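You operate a simulated robot arm through the tools that you are given. There is no shell and no other tool.

You are at the controls of a simulated robot arm. One attempt, no reset.

## Task
Shut the second cell down: stop, dust off, controller off, main switch off.
Fine: stop the cycle before anything else; main switch last.
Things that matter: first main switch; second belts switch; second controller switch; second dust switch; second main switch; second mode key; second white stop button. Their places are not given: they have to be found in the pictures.

The check looks at the end state, three seconds after you hand in, the way a careful person would. Anything else that was tipped, shoved, dropped, spilled or broken makes it a failure.

## Robot
A 7-joint arm with a two-finger parallel gripper, fixed in place. Base frame: the origin is at the foot of the arm, x ahead of it, y to its left, z up; the work surface is at about z = 140. Lengths are in mm, angles in rad, forces in N, time in s.
Its first joint turns from -2.897 to 2.897 rad. Payload 4.4 kg.
The tool frame sits at the grasp point between the pads (the TCP): z along the fingers, y along the line on which they close. The tips reach 23 mm beyond it. Largest opening 94 mm; finger width 38, thickness 10; the body of the gripper, 54 by 96 mm, starts 39 mm behind the TCP.
Orientation is that of the tool frame in the base frame, as [roll, pitch, yaw] about the fixed x, y, z axes, in that order (R = Rz(yaw) Ry(pitch) Rx(roll)). With the fingers straight down and closing along the base's y, the tool's x points along the base's -x, its y along +y and its z along -z.

## Interface
- The arm moves only by the tool play_rows. Its argument "motion" is a list of rows, each an object of numbers (a shift or turn left out is 0, a gripper value left out holds the last): "x", "y", "z": the shift along the tool's x, y, z in mm; "ax", "ay", "az": the turn, a rotation vector about the tool's x, y, z in rad; "hand": the closure, from 0 (fully open) to 1 (shut). In form: [{"x": .., "y": .., "z": .., "ax": .., "ay": .., "az": .., "hand": ..}, ...]. A call has 1 to 20 rows; each row shifts and turns the commanded pose from where the row before left it, along the tool's axes as they then stand. A row lasts 0.2 s, in which the tool goes at most 50 mm and 0.15 rad; a call with a longer step from one row to the next is refused whole, and so is a gripper value outside its range. A pose out of reach is approached as far as the arm can. The call stops where the force on the tool passes 40 N (or 10 N more than at its start, if that is more) or the arm is blocked; 0.2 s more then pass. The fingers move at their own pace (about 72 mm/s each) and stop on an object; they squeeze with about 42 N. The grip force told is the motor's: it shows also when the fingers shut on nothing. Time passes only in rows, and 0.2 s behind the last, so rows that do not move let the fingers close. The reply holds the time, the measured pose of the TCP, the force on the tool along the base axes, the opening and the grip force, in the units named above and with some noise, with the torque about the TCP (base axes, N m) and any sound that the robot's microphone picked up.
- Cameras (640 x 400 px; columns grow to the right, rows downward): "scene" is fixed at [50.7, 652.3, 1725.5]; the picture's right is [-0.28, -0.96, 0.00], its down [-0.57, 0.17, -0.80] and it looks along [0.77, -0.23, -0.60] (base axes); focal length 309 px, centre (320, 200). "wrist" rides on the gripper at [86, 16, -75] in the tool frame; the picture's right is [-0.18, 0.98, 0.00], its down [-0.58, -0.11, -0.81] and it looks along [-0.79, -0.15, 0.59] (tool axes); focal length 243 px, centre (320, 200).
- grab_frame(camera): a new picture of that camera. No time passes.
- measure_at(camera, pixels): for up to 12 pixels [column, row] of the newest picture of that camera ("zoom" is the newest enlarged one), the place [x, y, z] in the base frame of the surface seen there, good to about 2 mm. No time passes.
- enlarge(camera, box): a new picture of the part [left, top, right, bottom] of that camera's present view, enlarged. No time passes.
- hand_in(): hands the job in; it is judged then, once.

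Leave the gripper open and the arm clear of the work at the hand-in unless told otherwise.

The tools are called after "Call:" as a command line: name --argument value ..., lists and objects as JSON in quotes. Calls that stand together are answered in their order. play_rows: Moves the arm, as the interface text tells. Its arguments: {"type":"object","properties":{"motion":{"type":"array"}},"required":["motion"]} The other tools are called the same way: grab_frame (camera) takes a picture; measure_at (camera, pixels) gives the place of the surface under pixels of a picture; enlarge (camera, box) takes an enlarged picture of a part of a camera's view; hand_in () hands the job in.

At the start:

```text
time_s: 0.0
tcp_pos: [615.0, 463.1, 1512.5]
orientation: [-3.14, -0.002, 3.141]
force: [0.2, -0.2, -0.6]
ft_torque: [0.0, 0.0, -0.05]
opening: 94.1
grasp_force: 0.0
```

scene: 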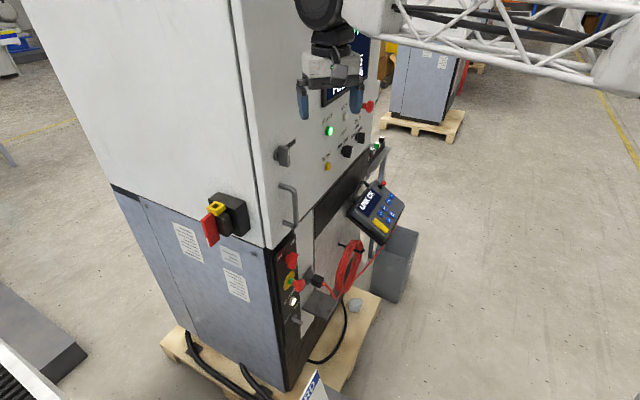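
wrist: 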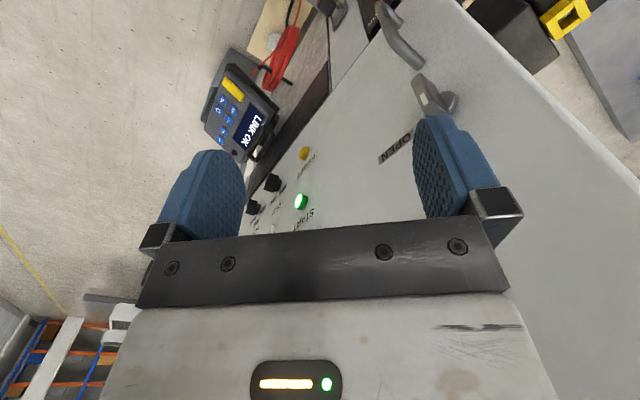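

I see a cabinet with a panel (green start light, knobs, yellow button), a red/yellow main switch on its side, and a teach pendant. I'll enlarge the panel and switch areas to read the labels.

Call:
enlarge --camera "scene" --box '[260, 60, 420, 180]'

Call:
enlarge --camera "scene" --box '[180, 180, 340, 340]'

Call:
enlarge --camera "wrist" --box '[190, 60, 430, 240]'

Call:
enlarge --camera "scene" --box '[320, 0, 500, 140]'

```text
3.33 times, centred on (340, 120) of scene
```

zoom: 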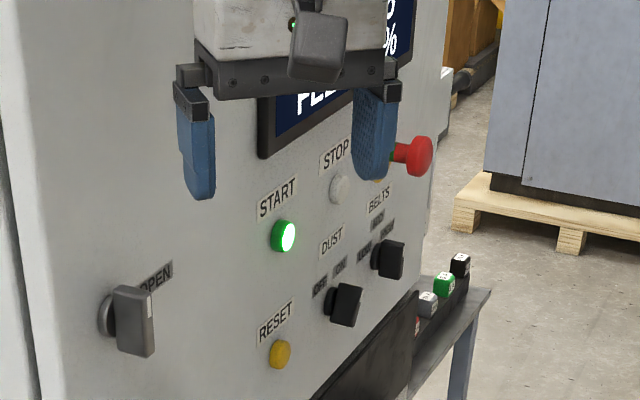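

```text
2.50 times, centred on (260, 260) of scene
```

zoom: 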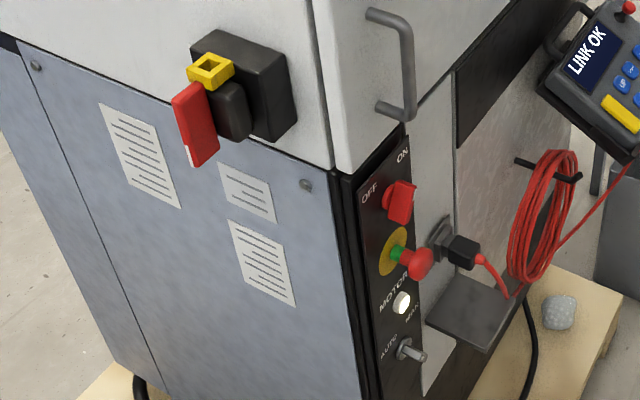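

```text
2.22 times, centred on (310, 150) of wrist
```

zoom: 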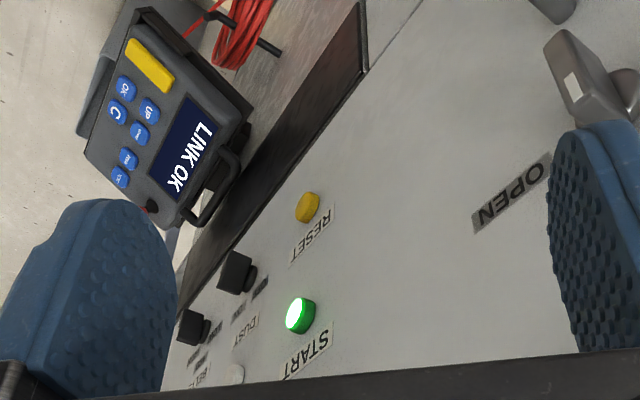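

```text
2.86 times, centred on (410, 70) of scene
```

zoom: 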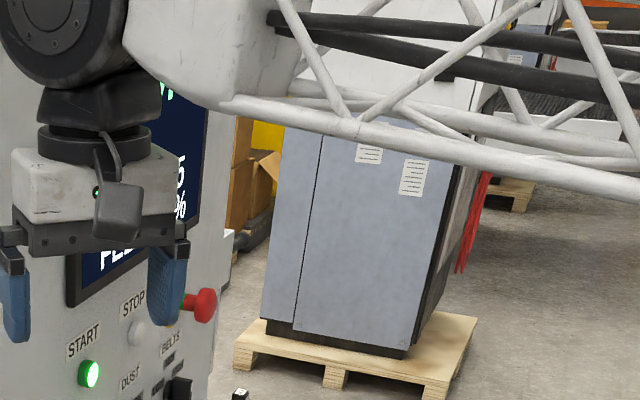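

I see START (green lit), STOP (white), DUST, BELTS switches on the panel, a red controller OFF/ON switch with a MOTOR lamp and an AUTO/MAN key lower down, and the red/yellow main switch at the side. Next I measure where these are, and look at the second cabinet in the background to work out which one is the "second" cell.

Call:
grab_frame --camera "scene"

Call:
measure_at --camera "scene" --pixels '[[330, 131], [345, 107], [346, 151], [358, 138], [371, 106], [210, 230], [228, 215], [291, 260], [299, 285], [293, 301], [430, 70], [385, 205]]'

Call:
enlarge --camera "scene" --box '[0, 0, 160, 100]'

Call:
enlarge --camera "scene" --box '[0, 240, 400, 400]'

Call:
enlarge --camera "scene" --box '[420, 0, 640, 120]'

```text
taken
```

scene: 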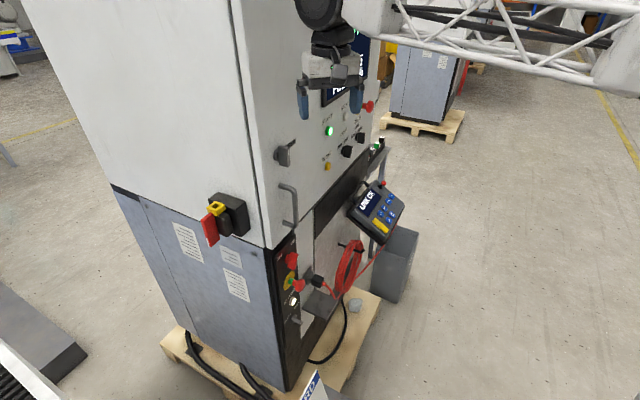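

```text
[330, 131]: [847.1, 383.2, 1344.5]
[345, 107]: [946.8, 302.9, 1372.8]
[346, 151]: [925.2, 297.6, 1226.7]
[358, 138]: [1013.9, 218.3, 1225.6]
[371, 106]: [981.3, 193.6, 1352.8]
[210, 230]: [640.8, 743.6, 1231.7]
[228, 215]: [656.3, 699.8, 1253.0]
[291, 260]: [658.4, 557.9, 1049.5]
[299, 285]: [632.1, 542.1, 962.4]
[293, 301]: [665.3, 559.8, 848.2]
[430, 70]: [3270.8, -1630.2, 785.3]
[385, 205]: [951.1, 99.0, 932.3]
```

```text
4.00 times, centred on (80, 50) of scene
```

zoom: 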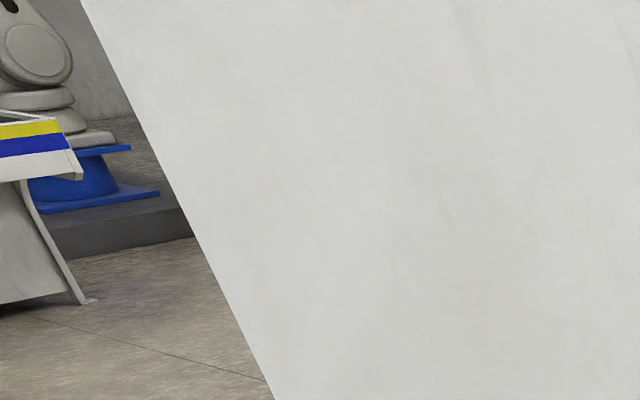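

```text
1.60 times, centred on (200, 320) of scene
```

zoom: 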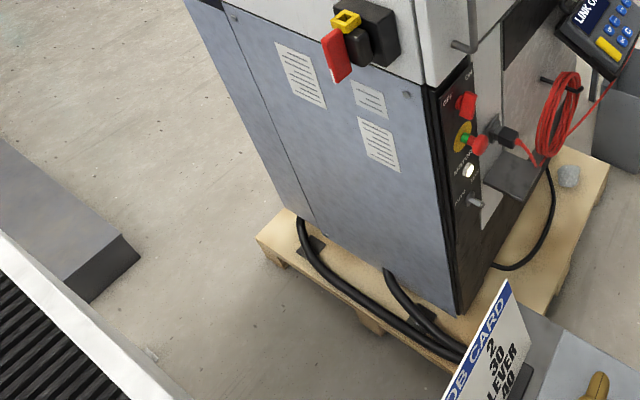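

```text
2.91 times, centred on (530, 60) of scene
```

zoom: 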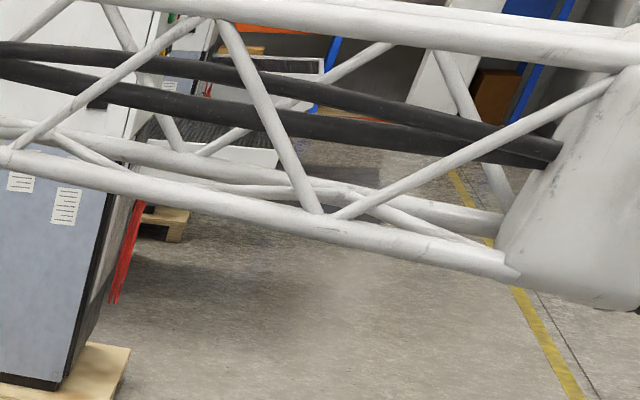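

A job card lies at the lower centre (about (312, 385)). The background cabinet is 3 m away, beyond reach. I'll enlarge the job card and the cell's controls for more detail.

Call:
enlarge --camera "scene" --box '[270, 340, 370, 400]'

Call:
enlarge --camera "scene" --box '[320, 130, 440, 210]'

Call:
enlarge --camera "scene" --box '[260, 235, 340, 330]'

Call:
enlarge --camera "scene" --box '[160, 180, 270, 300]'

Call:
enlarge --camera "scene" --box '[320, 95, 385, 165]'

```text
6.40 times, centred on (320, 370) of scene
```

zoom: 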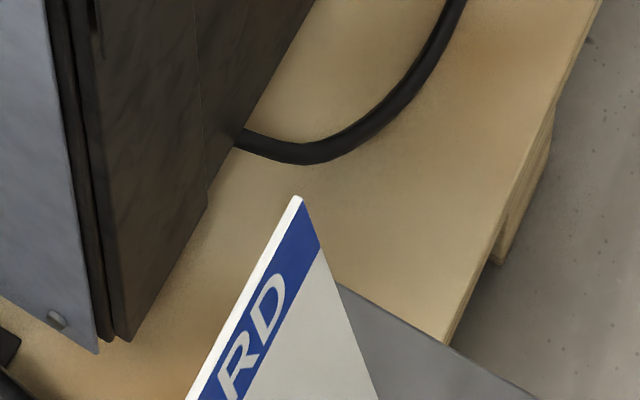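

```text
5.00 times, centred on (380, 170) of scene
```

zoom: 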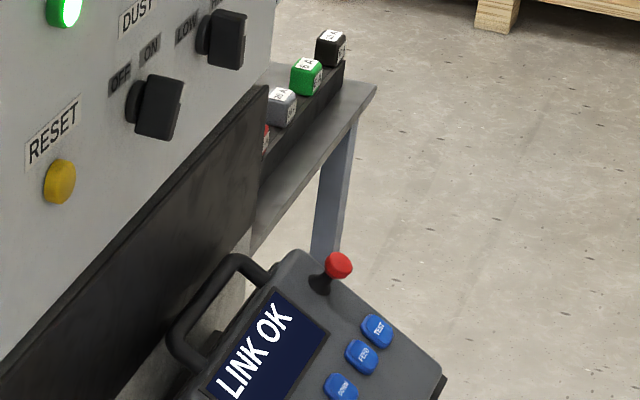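

```text
4.21 times, centred on (300, 282) of scene
```

zoom: 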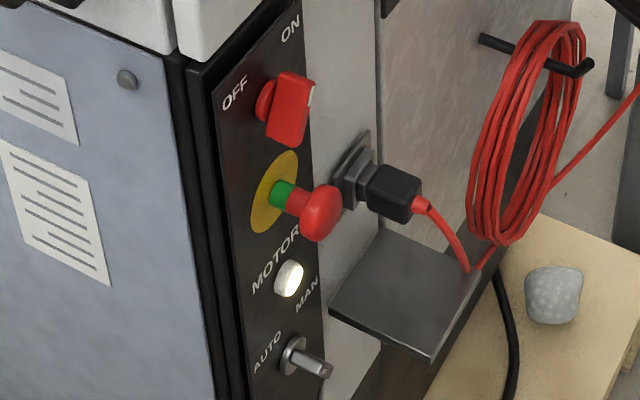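

```text
3.33 times, centred on (215, 240) of scene
```

zoom: 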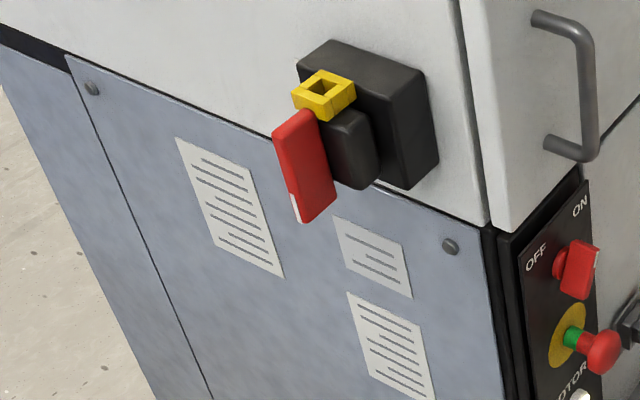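

```text
5.71 times, centred on (352, 130) of scene
```

zoom: 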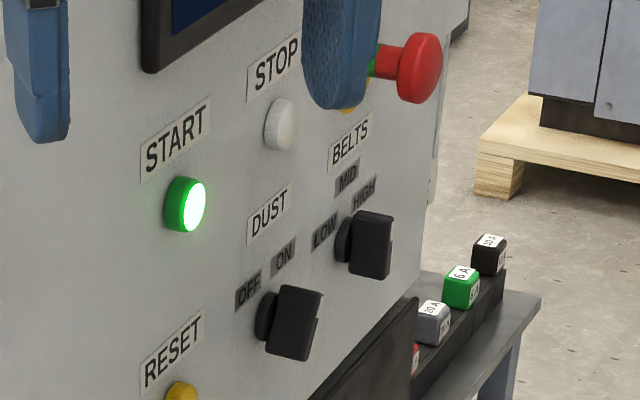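

The panel layout is clear now. I'll measure points in the latest enlarged picture: START, STOP, DUST knob, BELTS knob, and bare panel patches to get the face plane.

Call:
measure_at --camera "zoom" --pixels '[[190, 205], [283, 122], [310, 325], [265, 318], [372, 245], [345, 240], [230, 310], [90, 80], [60, 300], [320, 180], [420, 65], [182, 392]]'

Call:
grab_frame --camera "wrist"

```text
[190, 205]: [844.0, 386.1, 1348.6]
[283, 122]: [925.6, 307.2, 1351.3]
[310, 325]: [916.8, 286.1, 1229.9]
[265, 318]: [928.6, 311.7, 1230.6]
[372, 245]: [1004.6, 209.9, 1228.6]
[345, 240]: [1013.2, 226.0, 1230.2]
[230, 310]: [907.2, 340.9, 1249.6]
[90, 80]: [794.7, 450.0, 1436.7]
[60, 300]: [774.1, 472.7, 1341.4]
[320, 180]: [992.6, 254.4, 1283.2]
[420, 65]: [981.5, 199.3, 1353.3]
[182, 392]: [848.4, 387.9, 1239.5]
```

```text
taken
```

wrist: 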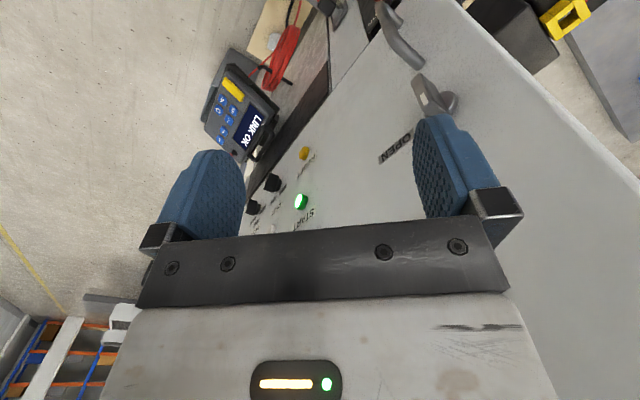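

From the measurements the front panel is a vertical plane x+y ≈ 1247 (facing the robot at 45°). START ≈ (844, 386, 1348), STOP ≈ (926, 307, 1351), DUST knob ≈ (917, 286, 1230), BELTS ≈ (1005, 210, 1229). I'll now back the arm off the panel and yaw 45° so the wrist camera looks straight at the panel.

Call:
play_rows --motion '[{"x": 30, "y": -38}, {"x": 30, "y": -38}, {"x": 30, "y": -38}, {"x": 30, "y": -38}, {"az": -0.131}, {"az": -0.131}, {"az": -0.131}, {"az": -0.131}, {"az": -0.131}, {"az": -0.131}, {}]'

Call:
grab_frame --camera "wrist"

Call:
grab_frame --camera "scene"

```text
time_s: 2.4
tcp_pos: [494.8, 308.9, 1513.0]
orientation: [3.139, 0.001, -2.355]
force: [0.5, -0.2, -0.2]
ft_torque: [-0.01, 0.04, 0.01]
opening: 94.0
grasp_force: 0.1
```

```text
taken
```

wrist: 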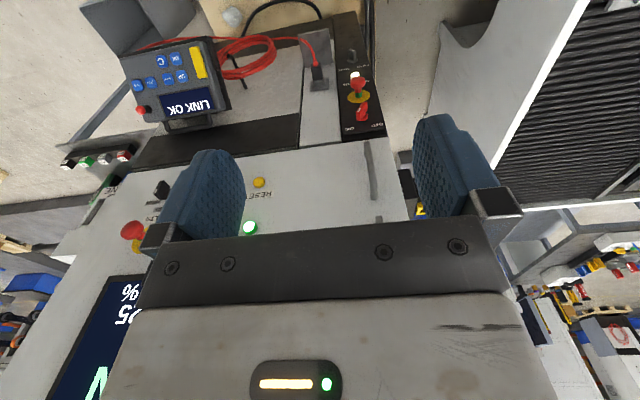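

```text
taken
```

scene: 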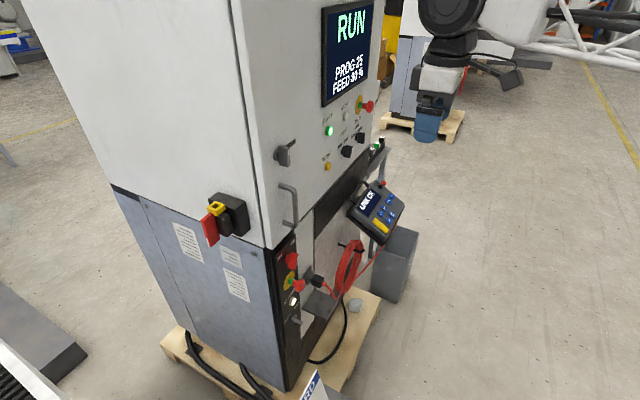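

The screen shows RUN / PROG 25 / FEED 80 %. I enlarge the wrist picture to look for cell numbers or another cell nearby.

Call:
enlarge --camera "wrist" --box '[440, 0, 640, 125]'

Call:
enlarge --camera "wrist" --box '[500, 200, 640, 400]'

Call:
enlarge --camera "wrist" --box '[0, 100, 280, 300]'

Call:
enlarge --camera "scene" --box '[260, 0, 400, 180]'

Call:
enlarge --camera "scene" --box '[380, 0, 640, 160]'

```text
3.20 times, centred on (540, 62) of wrist
```

zoom: 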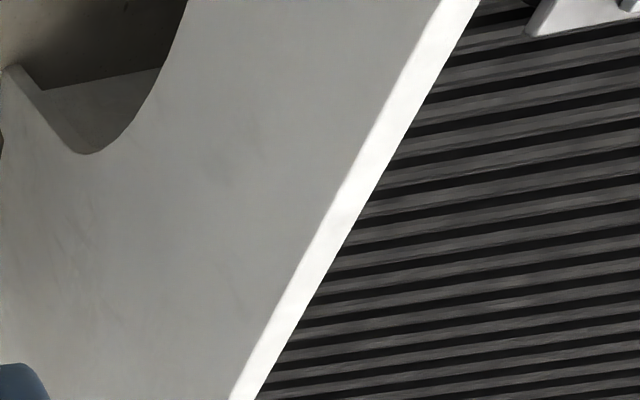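

```text
2.00 times, centred on (570, 300) of wrist
```

zoom: 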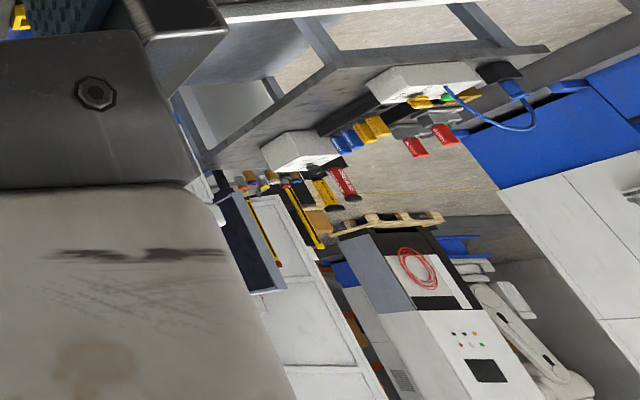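

```text
2.00 times, centred on (140, 200) of wrist
```

zoom: 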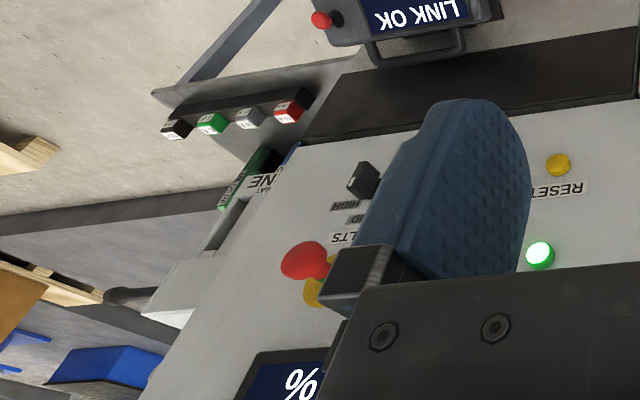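

```text
2.22 times, centred on (330, 90) of scene
```

zoom: 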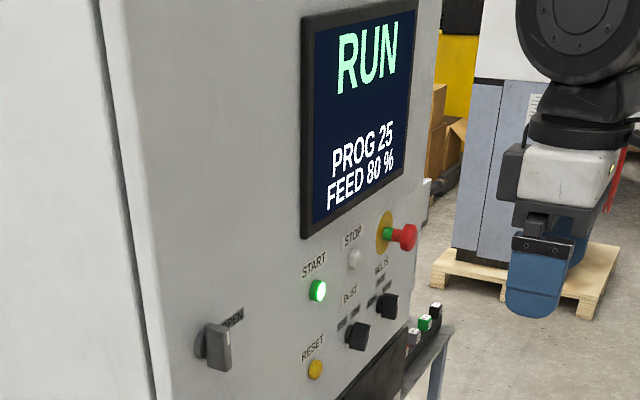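

```text
2.46 times, centred on (510, 80) of scene
```

zoom: 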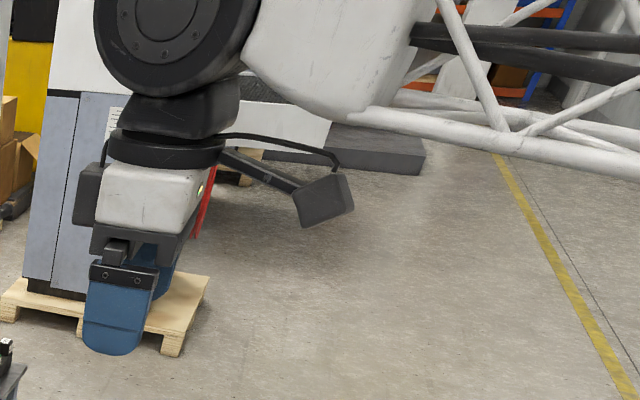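

The near cell is running. To make sure no other cell is within reach (and which is "first"), I yaw the wrist round to look to the right of the panel.

Call:
play_rows --motion '[{"az": 0.14}, {"az": 0.14}, {"az": 0.14}, {"az": 0.14}, {"az": 0.14}, {"az": 0.14}, {"az": 0.14}, {"az": 0.14}, {"az": 0.14}, {"az": 0.14}, {"az": 0.14}, {}]'

Call:
grab_frame --camera "wrist"

Call:
grab_frame --camera "scene"

```text
time_s: 5.0
tcp_pos: [495.1, 309.3, 1512.5]
orientation: [-3.141, -0.001, 2.387]
force: [-0.8, 0.3, -0.8]
ft_torque: [0.02, 0.02, 0.0]
opening: 93.9
grasp_force: 0.1
```

```text
taken
```

wrist: 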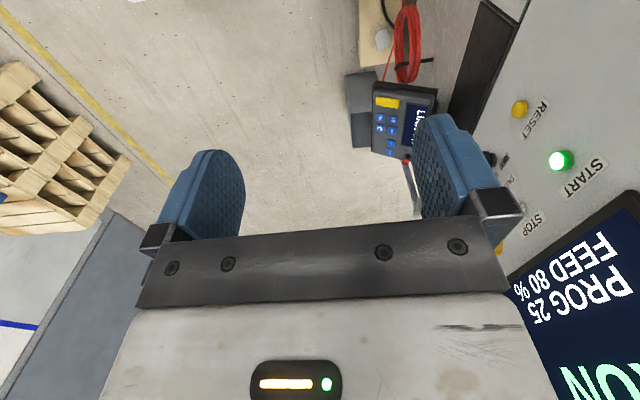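

```text
taken
```

scene: 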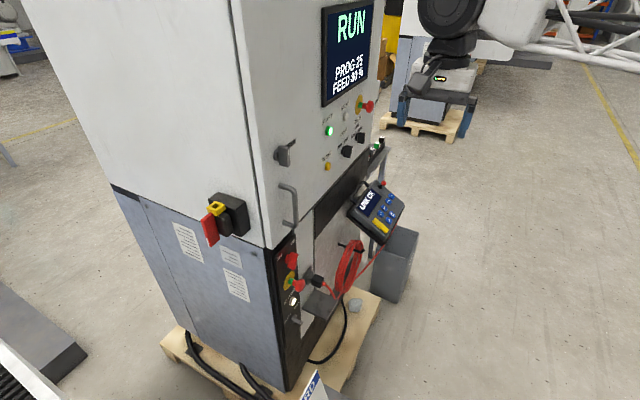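

On the right side I only see far-off pallets and floor. I keep turning to look towards −y and behind.

Call:
play_rows --motion '[{"az": 0.14}, {"az": 0.14}, {"az": 0.14}, {"az": 0.14}, {"az": 0.14}, {"az": 0.14}, {"az": 0.14}, {"az": 0.14}, {}]'

Call:
grab_frame --camera "wrist"

```text
time_s: 7.0
tcp_pos: [496.6, 310.3, 1510.9]
orientation: [-3.141, -0.002, 1.267]
force: [0.0, -0.2, 0.2]
ft_torque: [-0.01, -0.01, 0.0]
opening: 94.0
grasp_force: 0.1
```

```text
taken
```

wrist: 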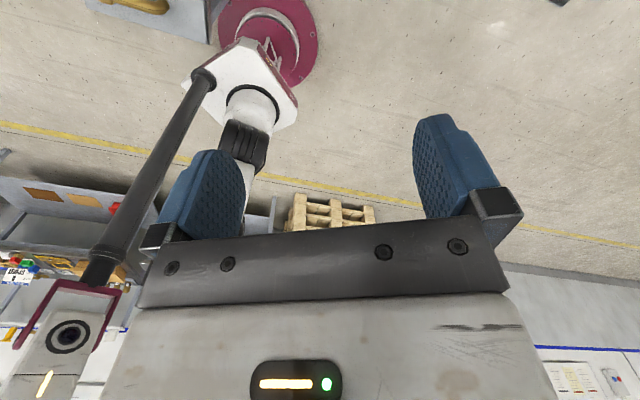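

I see the robot's own base and, at the lower right (580, 380), something on a wall, and shelving at lower left. I enlarge these.

Call:
enlarge --camera "wrist" --box '[500, 330, 640, 400]'

Call:
enlarge --camera "wrist" --box '[0, 150, 180, 400]'

Call:
enlarge --camera "wrist" --box '[60, 0, 220, 60]'

```text
4.57 times, centred on (570, 365) of wrist
```

zoom: 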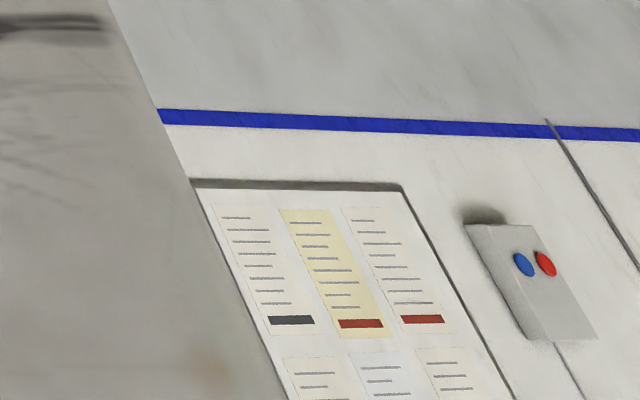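

```text
1.60 times, centred on (90, 275) of wrist
```

zoom: 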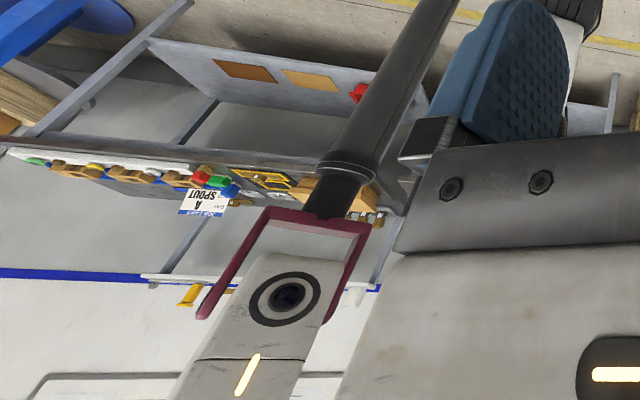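

```text
4.00 times, centred on (140, 30) of wrist
```

zoom: 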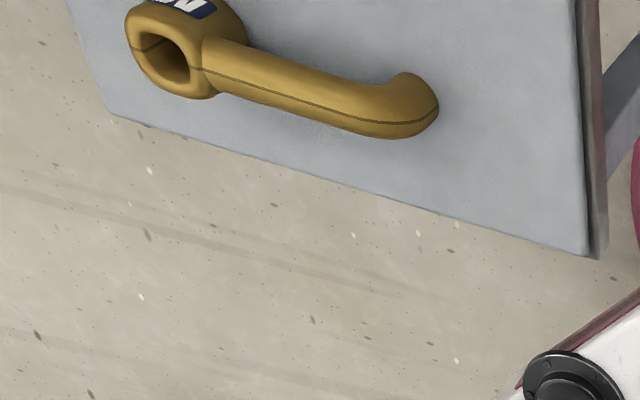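

No other cell is within reach; the only reachable one is this near cell, so it's the second cell. I turn back to face the panel.

Call:
play_rows --motion '[{"az": -0.14}, {"az": -0.14}, {"az": -0.14}, {"az": -0.14}, {"az": -0.14}, {"az": -0.14}, {"az": -0.14}, {"az": -0.14}, {"az": -0.14}, {"az": -0.14}, {"az": -0.14}, {"az": -0.14}, {"az": -0.14}, {"az": -0.14}, {"az": -0.14}, {"az": -0.14}, {"az": -0.14}, {"az": -0.14}, {"az": -0.14}, {}]'

```text
time_s: 11.2
tcp_pos: [495.0, 309.0, 1512.0]
orientation: [-3.14, -0.001, -2.353]
force: [-0.5, 0.5, -0.5]
ft_torque: [-0.02, 0.0, -0.01]
opening: 94.0
grasp_force: 0.0
```

Now I lower by 140 mm and tilt the tool partly toward the panel so the wrist camera looks level at it.

Call:
play_rows --motion '[{"z": 35}, {"z": 35}, {"z": 35}, {"z": 35}, {"ay": -0.13}, {"ay": -0.13}, {"ay": -0.13}, {"ay": -0.13}, {"ay": -0.13}, {}]'

Call:
grab_frame --camera "wrist"

Call:
grab_frame --camera "scene"

```text
time_s: 13.4
tcp_pos: [493.6, 311.4, 1371.6]
orientation: [-3.141, 0.652, -2.355]
force: [-0.9, -0.2, 0.6]
ft_torque: [0.01, -0.01, -0.01]
opening: 94.2
grasp_force: 0.2
```

```text
taken
```

wrist: 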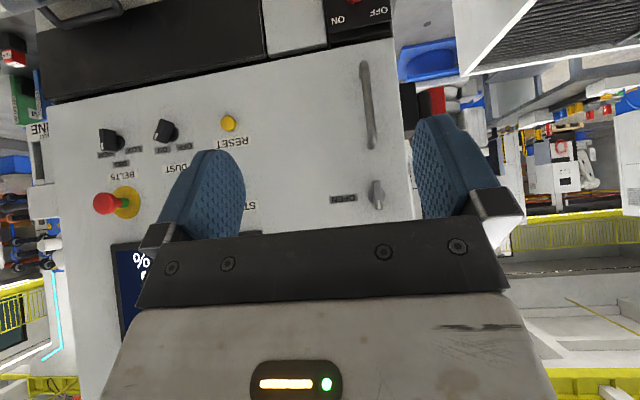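

```text
taken
```

scene: 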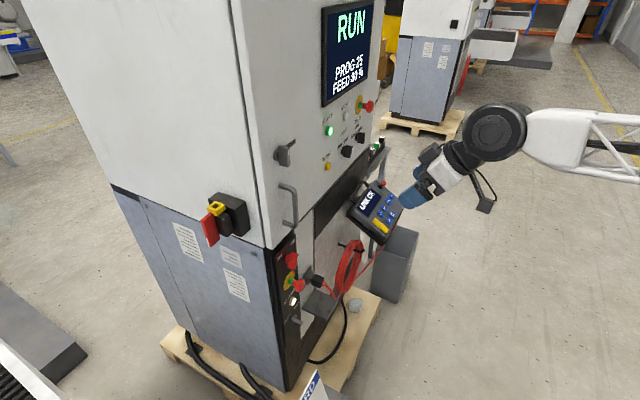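

Now the panel is nearly square-on (upside-down). I enlarge the knobs at (110,140) and (165,130) to read their positions.

Call:
enlarge --camera "wrist" --box '[80, 100, 260, 230]'

Call:
enlarge --camera "scene" --box '[380, 0, 480, 70]'

Call:
enlarge --camera "wrist" --box '[320, 60, 420, 220]'

```text
3.08 times, centred on (170, 165) of wrist
```

zoom: 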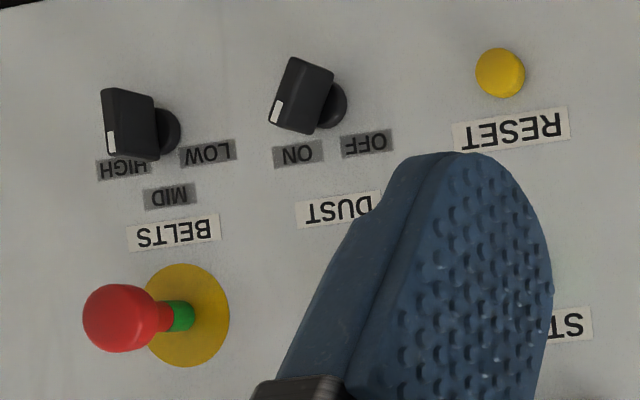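

```text
5.71 times, centred on (430, 35) of scene
```

zoom: 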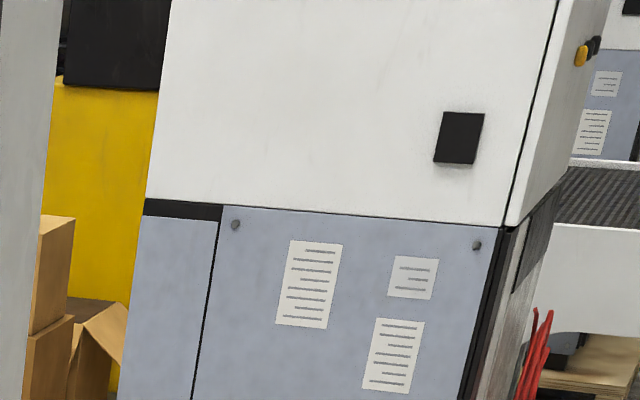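

```text
2.50 times, centred on (370, 140) of wrist
```

zoom: 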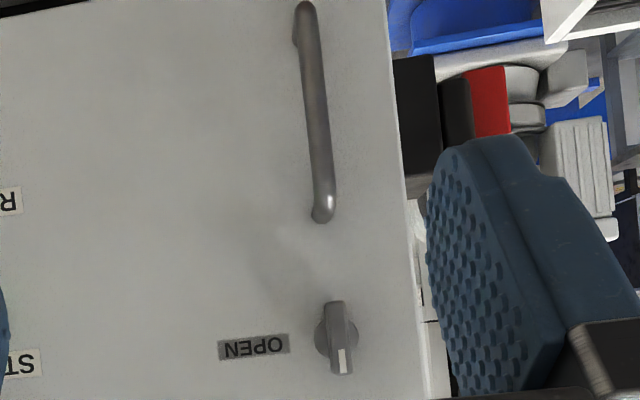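

DUST points its white mark to ON; OFF is to its left. I re-enlarge just this knob to measure its bar and pointer in 3D.

Call:
enlarge --camera "wrist" --box '[90, 105, 210, 180]'

```text
5.33 times, centred on (150, 142) of wrist
```

zoom: 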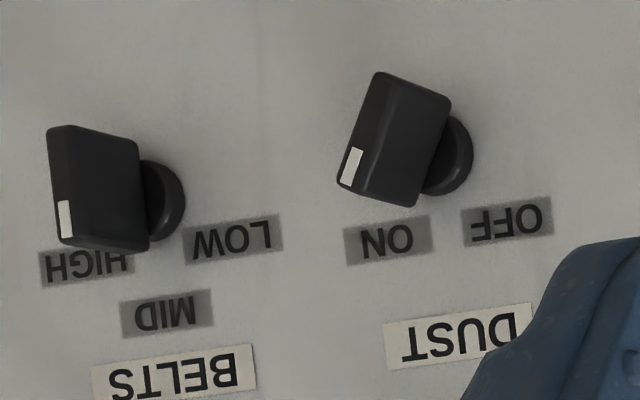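

Call:
measure_at --camera "zoom" --pixels '[[385, 85], [355, 178], [370, 130], [425, 95], [395, 190], [458, 160], [388, 242], [507, 222], [65, 145], [70, 230], [175, 205], [300, 60]]'

```text
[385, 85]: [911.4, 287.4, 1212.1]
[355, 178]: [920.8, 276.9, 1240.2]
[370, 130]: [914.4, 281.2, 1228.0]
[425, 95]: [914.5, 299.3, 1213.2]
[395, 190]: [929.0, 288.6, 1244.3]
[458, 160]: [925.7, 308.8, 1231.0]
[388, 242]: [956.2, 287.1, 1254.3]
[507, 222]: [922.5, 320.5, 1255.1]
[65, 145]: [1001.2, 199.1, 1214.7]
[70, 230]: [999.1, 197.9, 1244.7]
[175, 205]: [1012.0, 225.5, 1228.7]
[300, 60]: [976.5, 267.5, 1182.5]
```

DUST knob axis is about u≈449 along the panel, z≈1228, bar tilted 27° clockwise (ON), protruding 35 mm; BELTS sits at MID 118 mm to the right. Now I zoom the scene view on STOP to get its exact centre.

Call:
enlarge --camera "scene" --box '[320, 90, 384, 130]'

```text
10.00 times, centred on (352, 110) of scene
```

zoom: 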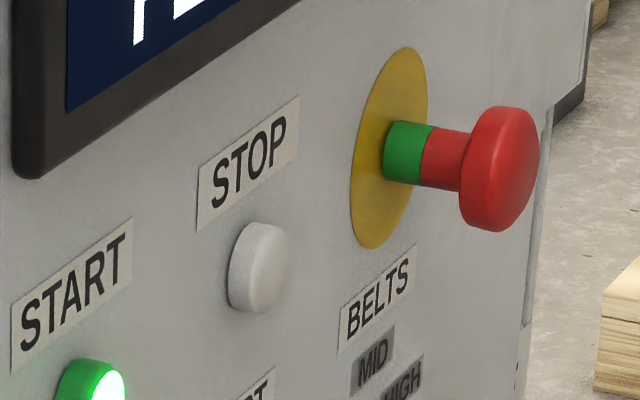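

Call:
measure_at --camera "zoom" --pixels '[[273, 262], [287, 262], [262, 300], [280, 235], [250, 262], [108, 385], [500, 165], [530, 160], [385, 160], [210, 270], [240, 200], [320, 280]]'

```text
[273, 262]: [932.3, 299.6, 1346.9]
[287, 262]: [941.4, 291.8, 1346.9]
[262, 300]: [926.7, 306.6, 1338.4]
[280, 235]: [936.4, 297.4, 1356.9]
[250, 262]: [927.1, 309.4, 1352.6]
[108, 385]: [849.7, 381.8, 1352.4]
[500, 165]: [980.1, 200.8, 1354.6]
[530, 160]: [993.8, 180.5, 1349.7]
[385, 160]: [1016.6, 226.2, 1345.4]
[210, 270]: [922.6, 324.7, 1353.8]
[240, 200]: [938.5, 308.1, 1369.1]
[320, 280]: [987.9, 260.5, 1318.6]
```

STOP centre: about (933, 298, 1348), protruding 11 mm. I finish tilting the tool to horizontal (pointing into the panel) and close the fingers, still 300 mm away from the panel.

Call:
play_rows --motion '[{"ay": -0.1313, "hand": 1}, {"ay": -0.1313}, {"ay": -0.1313}, {"ay": -0.1313}, {"ay": -0.1313}, {"ay": -0.1313}, {"ay": -0.1313}, {}]'

Call:
grab_frame --camera "scene"

```text
time_s: 15.2
tcp_pos: [497.5, 311.5, 1368.5]
orientation: [2.943, 1.566, -2.552]
force: [-4.4, -3.1, 4.6]
ft_torque: [-0.22, 0.22, -0.08]
opening: 0.1
grasp_force: 41.7
```

```text
taken
```

scene: 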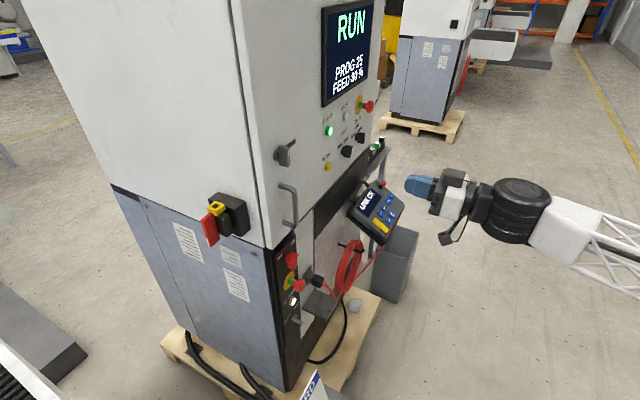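

The tool is horizontal, pointing at the panel. Now I slide right along the panel by 320 mm and down 20 mm to line up with STOP.

Call:
play_rows --motion '[{"y": -40, "x": 2.5}, {"y": -40, "x": 2.5}, {"y": -40, "x": 2.5}, {"y": -40, "x": 2.5}, {"y": -40, "x": 2.5}, {"y": -40, "x": 2.5}, {"y": -40, "x": 2.5}, {"y": -40, "x": 2.5}, {}]'

Call:
grab_frame --camera "scene"

Call:
grab_frame --camera "wrist"

```text
time_s: 17.2
tcp_pos: [719.9, 85.3, 1351.1]
orientation: [3.095, 1.569, -2.402]
force: [0.0, -0.4, 0.3]
ft_torque: [-0.03, -0.02, 0.0]
opening: 0.0
grasp_force: 41.9
```

```text
taken
```

scene: 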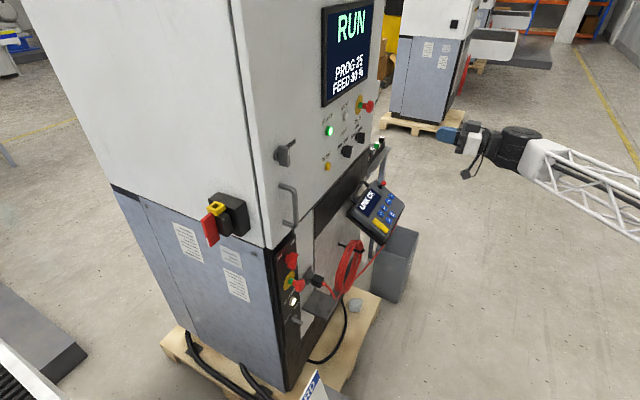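

```text
taken
```

wrist: 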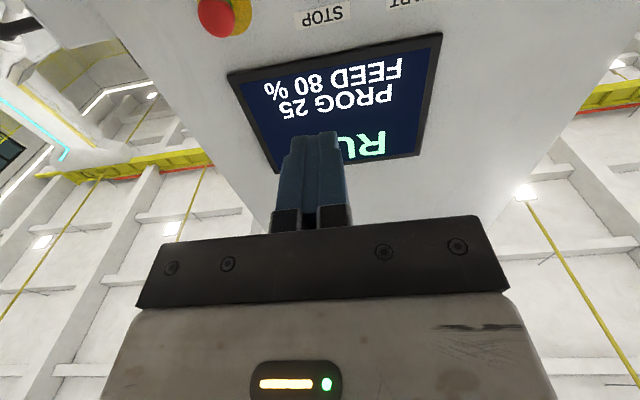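

TCP is at u≈449, in line with STOP, 312 mm off the panel. I advance 245 mm straight toward the button and 3 mm down, stopping with the tips about 44 mm off the panel face.

Call:
play_rows --motion '[{"z": 35, "x": 3}, {"z": 35}, {"z": 35}, {"z": 35}, {"z": 35}, {"z": 35}, {"z": 35}, {}]'

Call:
enlarge --camera "scene" --box '[300, 60, 428, 140]'

Call:
grab_frame --camera "wrist"

```text
time_s: 19.0
tcp_pos: [895.4, 258.7, 1349.1]
orientation: [-3.065, 1.569, -2.279]
force: [-0.6, 0.3, -0.6]
ft_torque: [-0.01, 0.03, -0.02]
opening: 0.0
grasp_force: 41.7
```

```text
5.00 times, centred on (364, 100) of scene
```

zoom: 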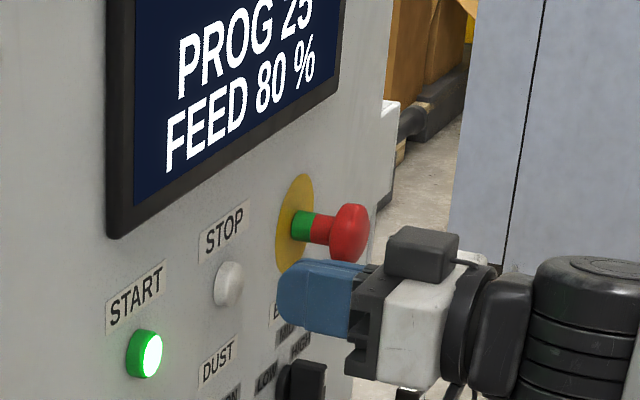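

```text
taken
```

wrist: 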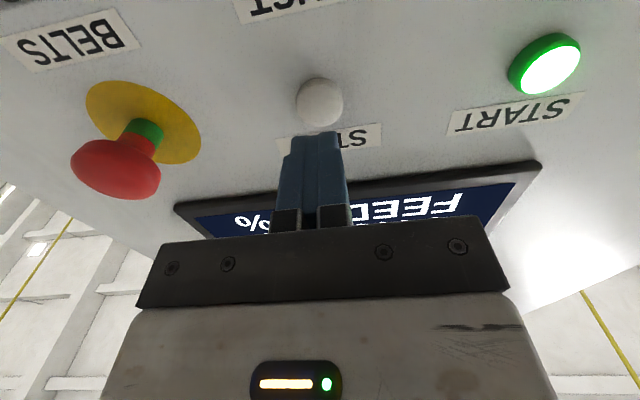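

The tips are about 43 mm from the panel, right in front of the white STOP button (320,100 in wrist view). I push forward slowly onto it.

Call:
play_rows --motion '[{"z": 10}, {"z": 10}, {"z": 10}, {"z": 2}, {"z": 2}, {"z": 2}, {}]'

Call:
enlarge --camera "scene" --box '[300, 0, 428, 140]'

```text
time_s: 20.6
tcp_pos: [920.4, 283.4, 1349.5]
orientation: [3.095, 1.569, -2.404]
force: [-2.1, -3.1, 1.6]
ft_torque: [0.02, -0.01, -0.01]
opening: 0.1
grasp_force: 41.4
heard: click
```

```text
2.86 times, centred on (364, 70) of scene
```

zoom: 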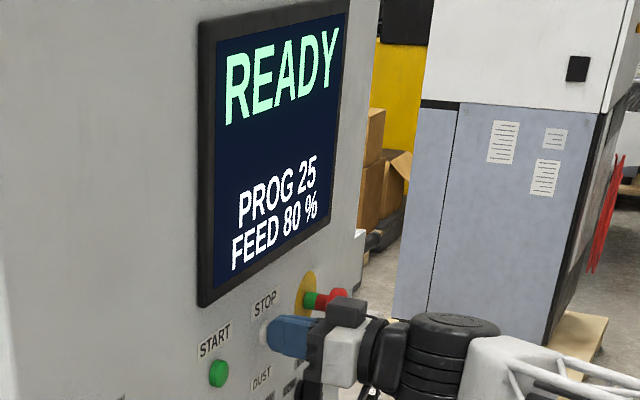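

The microphone heard a click, the screen now shows READY and the START lamp is off: the cycle is stopped. I back off 90 mm, go down to the DUST knob height, open the fingers partway and roll the tool 0.49 rad clockwise to match the bar.

Call:
play_rows --motion '[{"z": -30}, {"z": -30}, {"z": -30}, {"x": 40, "hand": 0.35}, {"x": 40}, {"x": 41}, {"az": 0.123}, {"az": 0.123}, {"az": 0.123}, {"az": 0.123}, {}]'

Call:
grab_frame --camera "wrist"

Call:
enlarge --camera "scene" --box '[300, 80, 460, 200]'

```text
time_s: 23.0
tcp_pos: [857.8, 218.2, 1228.3]
orientation: [1.575, 1.077, 2.36]
force: [0.9, 0.7, -1.1]
ft_torque: [0.02, 0.0, -0.01]
opening: 61.3
grasp_force: 0.0
```

```text
taken
```

wrist: 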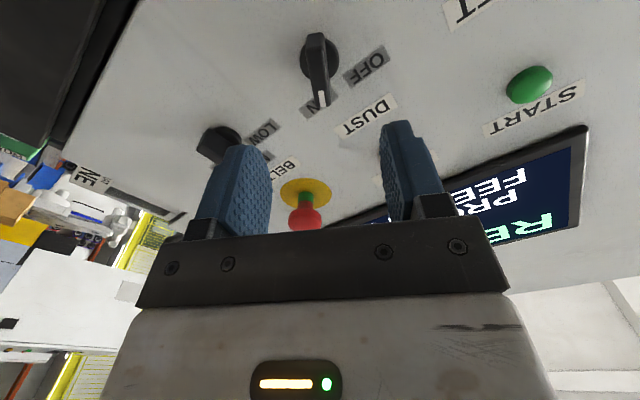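

```text
3.33 times, centred on (380, 140) of scene
```

zoom: 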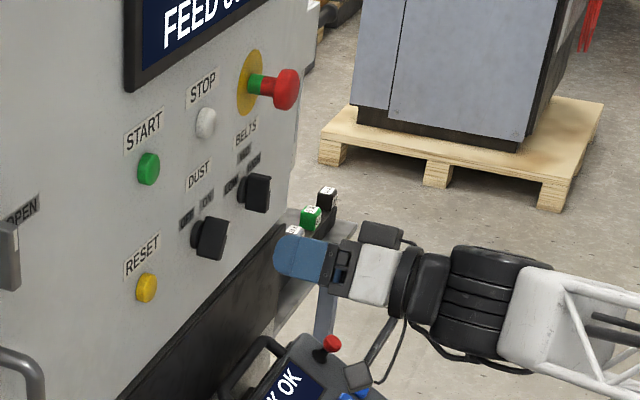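

The knob bar is lined up between the fingers in the wrist view (318, 70). Before advancing I check the height and place of the pendant top below the wrist camera, and re-measure the knob.

Call:
measure_at --camera "zoom" --pixels '[[331, 344], [290, 385], [265, 345], [357, 378], [225, 360], [300, 235], [328, 195]]'

Call:
measure_at --camera "wrist" --pixels '[[321, 100], [317, 70], [314, 40], [340, 55], [310, 90], [326, 90]]'

```text
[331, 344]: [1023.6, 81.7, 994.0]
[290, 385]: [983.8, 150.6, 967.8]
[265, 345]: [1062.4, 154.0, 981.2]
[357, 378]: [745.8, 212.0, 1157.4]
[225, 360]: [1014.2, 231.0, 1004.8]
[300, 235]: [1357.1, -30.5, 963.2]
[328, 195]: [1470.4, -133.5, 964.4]
```

```text
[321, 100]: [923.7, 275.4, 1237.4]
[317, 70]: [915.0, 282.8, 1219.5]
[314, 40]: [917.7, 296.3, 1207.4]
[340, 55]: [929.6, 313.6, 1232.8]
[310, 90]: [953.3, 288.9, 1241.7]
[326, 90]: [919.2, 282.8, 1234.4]
```

Pendant top is at z≈1005, well below. I correct 3.5 mm sideways, then advance 86 mm so the fingers straddle the DUST bar (tips ~12 mm off the panel).

Call:
play_rows --motion '[{"x": 2.5, "y": 2.6}, {"z": 25}, {"z": 25}, {"z": 20}, {"z": 10}, {"z": 6}, {}]'

Call:
grab_frame --camera "wrist"

Call:
enlarge --camera "scene" --box '[310, 100, 420, 180]'

```text
time_s: 24.6
tcp_pos: [914.6, 281.6, 1224.8]
orientation: [1.573, 1.078, 2.363]
force: [-0.2, 0.4, 0.8]
ft_torque: [0.01, 0.01, -0.04]
opening: 61.1
grasp_force: 0.1
```

```text
taken
```

wrist: 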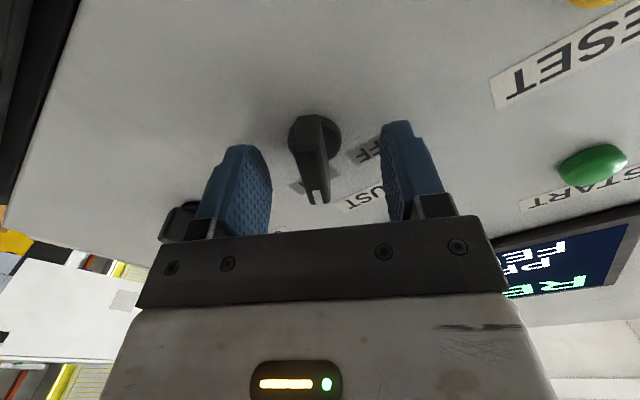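

```text
5.00 times, centred on (365, 140) of scene
```

zoom: 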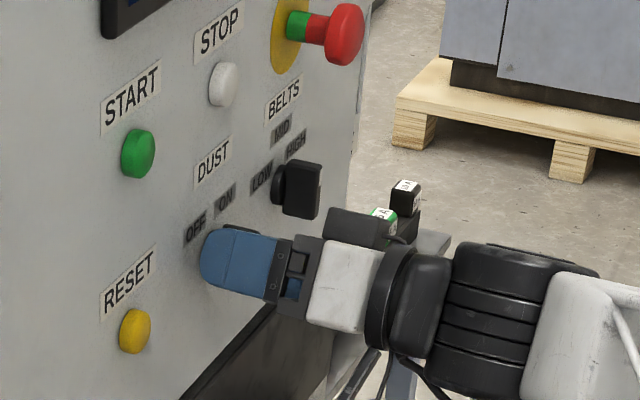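

The fingers straddle the DUST bar. I close on it.

Call:
play_rows --motion '[{"hand": 1}, {}, {}, {}]'

Call:
grab_frame --camera "wrist"

```text
time_s: 25.5
tcp_pos: [915.0, 279.0, 1224.6]
orientation: [1.578, 1.076, 2.36]
force: [15.7, -8.5, -0.9]
ft_torque: [0.35, -0.21, 0.46]
opening: 12.4
grasp_force: 45.0
stopped in row 4: the force on the tool passed its limit at 42 N (the readings are from after the stop); the commanded pose is now the measured one
```

```text
taken
```

wrist: 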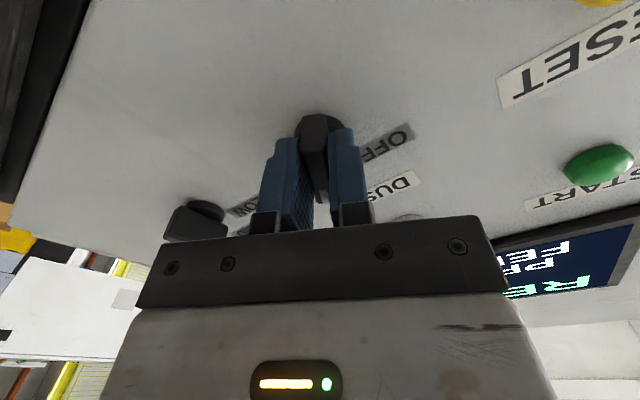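

Gripped (opening 12.4 mm), with a small side load. I ease 1 mm right and begin turning counter-clockwise toward OFF.

Call:
play_rows --motion '[{"y": -1.0}, {"az": -0.08}, {"az": -0.08}, {"az": -0.08}, {}]'

```text
time_s: 26.7
tcp_pos: [916.3, 279.5, 1223.0]
orientation: [1.588, 1.318, 2.372]
force: [0.1, 3.9, -5.9]
ft_torque: [0.45, -0.51, 0.27]
opening: 12.5
grasp_force: 45.1
```

Turning smoothly with low load. I continue another 0.6 rad.

Call:
play_rows --motion '[{"az": -0.1}, {"az": -0.1}, {"az": -0.1}, {"az": -0.1}, {"az": -0.1}, {"az": -0.1}, {}]'

Call:
grab_frame --camera "wrist"

Call:
enlarge --camera "scene" --box '[310, 100, 420, 180]'

```text
time_s: 28.3
tcp_pos: [916.4, 278.2, 1222.5]
orientation: [-1.582, 1.223, -0.798]
force: [25.9, -14.2, 3.1]
ft_torque: [0.38, -0.39, 0.58]
opening: 12.4
grasp_force: 45.4
```

```text
taken
```

wrist: 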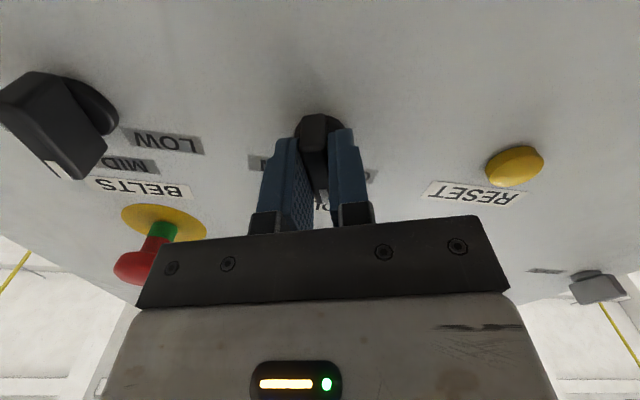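

```text
5.00 times, centred on (365, 140) of scene
```

zoom: 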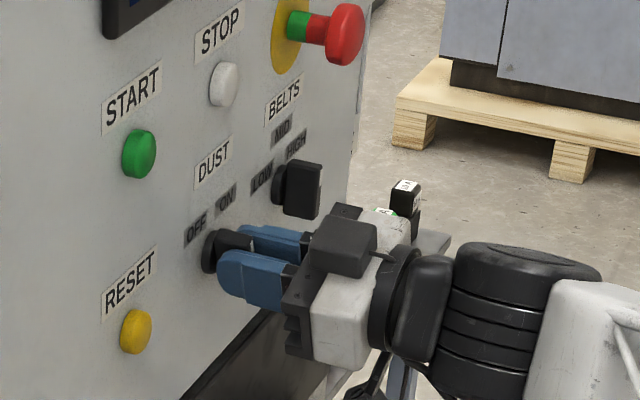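

The bar is now past vertical (about −20°). Side load 29 N to the right, so I ease 1.5 mm right and continue turning to about −31°.

Call:
play_rows --motion '[{"y": -1.5}, {"az": -0.07}, {"az": -0.07}, {"az": -0.05}, {}]'

Call:
grab_frame --camera "wrist"

```text
time_s: 29.5
tcp_pos: [915.7, 279.5, 1222.7]
orientation: [-1.577, 1.035, -0.792]
force: [13.6, -5.6, 2.9]
ft_torque: [1.91, -0.05, 0.64]
opening: 12.4
grasp_force: 45.0
```

```text
taken
```

wrist: 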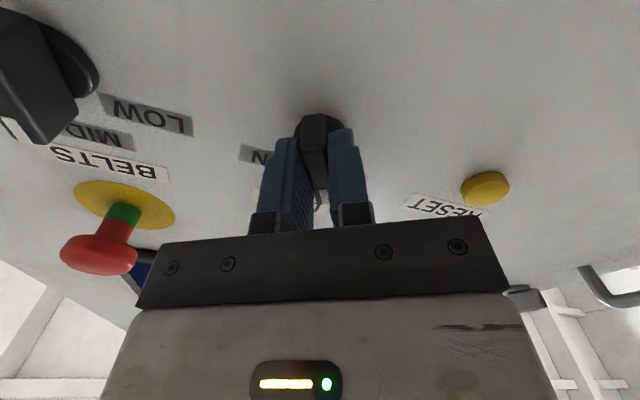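

Torque about the knob axis rose to about 1.3 N·m: the end stop at OFF is reached. I open the fingers and back out to inspect.

Call:
play_rows --motion '[{"hand": 0.35}, {}, {}, {}, {"z": -25}, {"z": -30}, {"z": -30}, {}]'

Call:
grab_frame --camera "wrist"

Call:
enlarge --camera "scene" --box '[300, 0, 420, 180]'

Call:
enlarge --camera "scene" --box '[310, 100, 390, 180]'

```text
time_s: 31.3
tcp_pos: [856.6, 219.1, 1223.9]
orientation: [-1.578, 1.034, -0.793]
force: [0.3, -0.4, -0.1]
ft_torque: [0.01, -0.01, 0.0]
opening: 61.0
grasp_force: 0.1
```

```text
taken
```

wrist: 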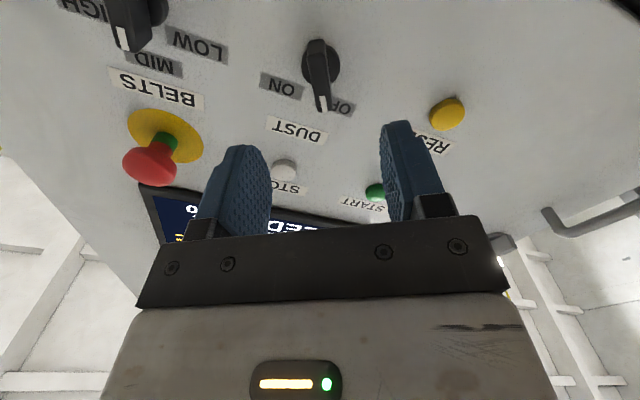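

```text
2.22 times, centred on (360, 90) of scene
```

zoom: 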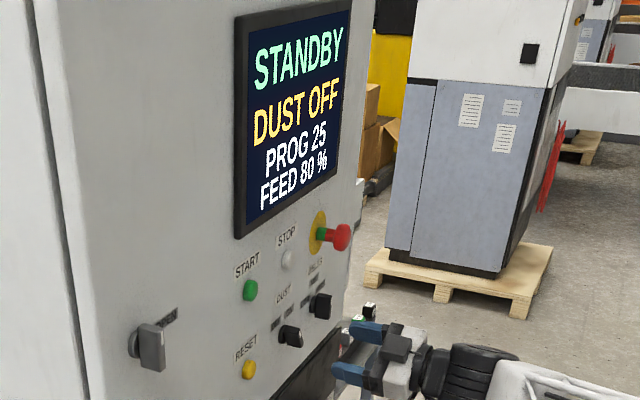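

```text
5.00 times, centred on (350, 140) of scene
```

zoom: 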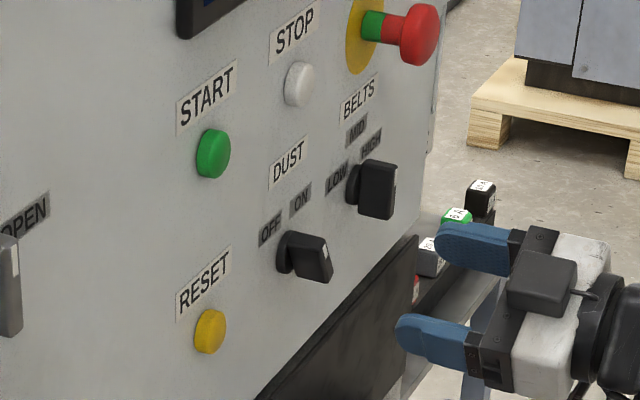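

The screen now shows STANDBY / DUST OFF, and the knob points to OFF. Next is the red controller switch on the black strip; I zoom and measure it.

Call:
enlarge --camera "scene" --box '[264, 230, 344, 280]'

```text
8.00 times, centred on (304, 255) of scene
```

zoom: 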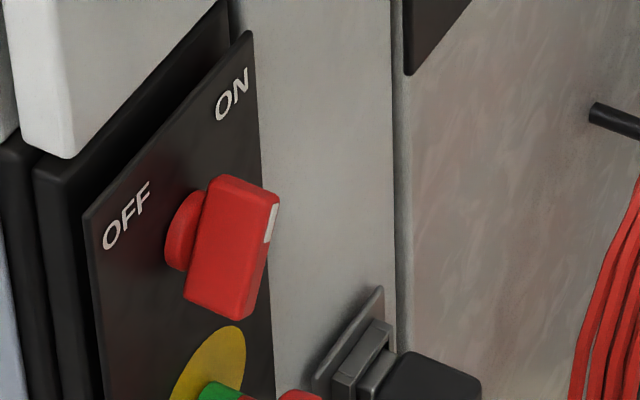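

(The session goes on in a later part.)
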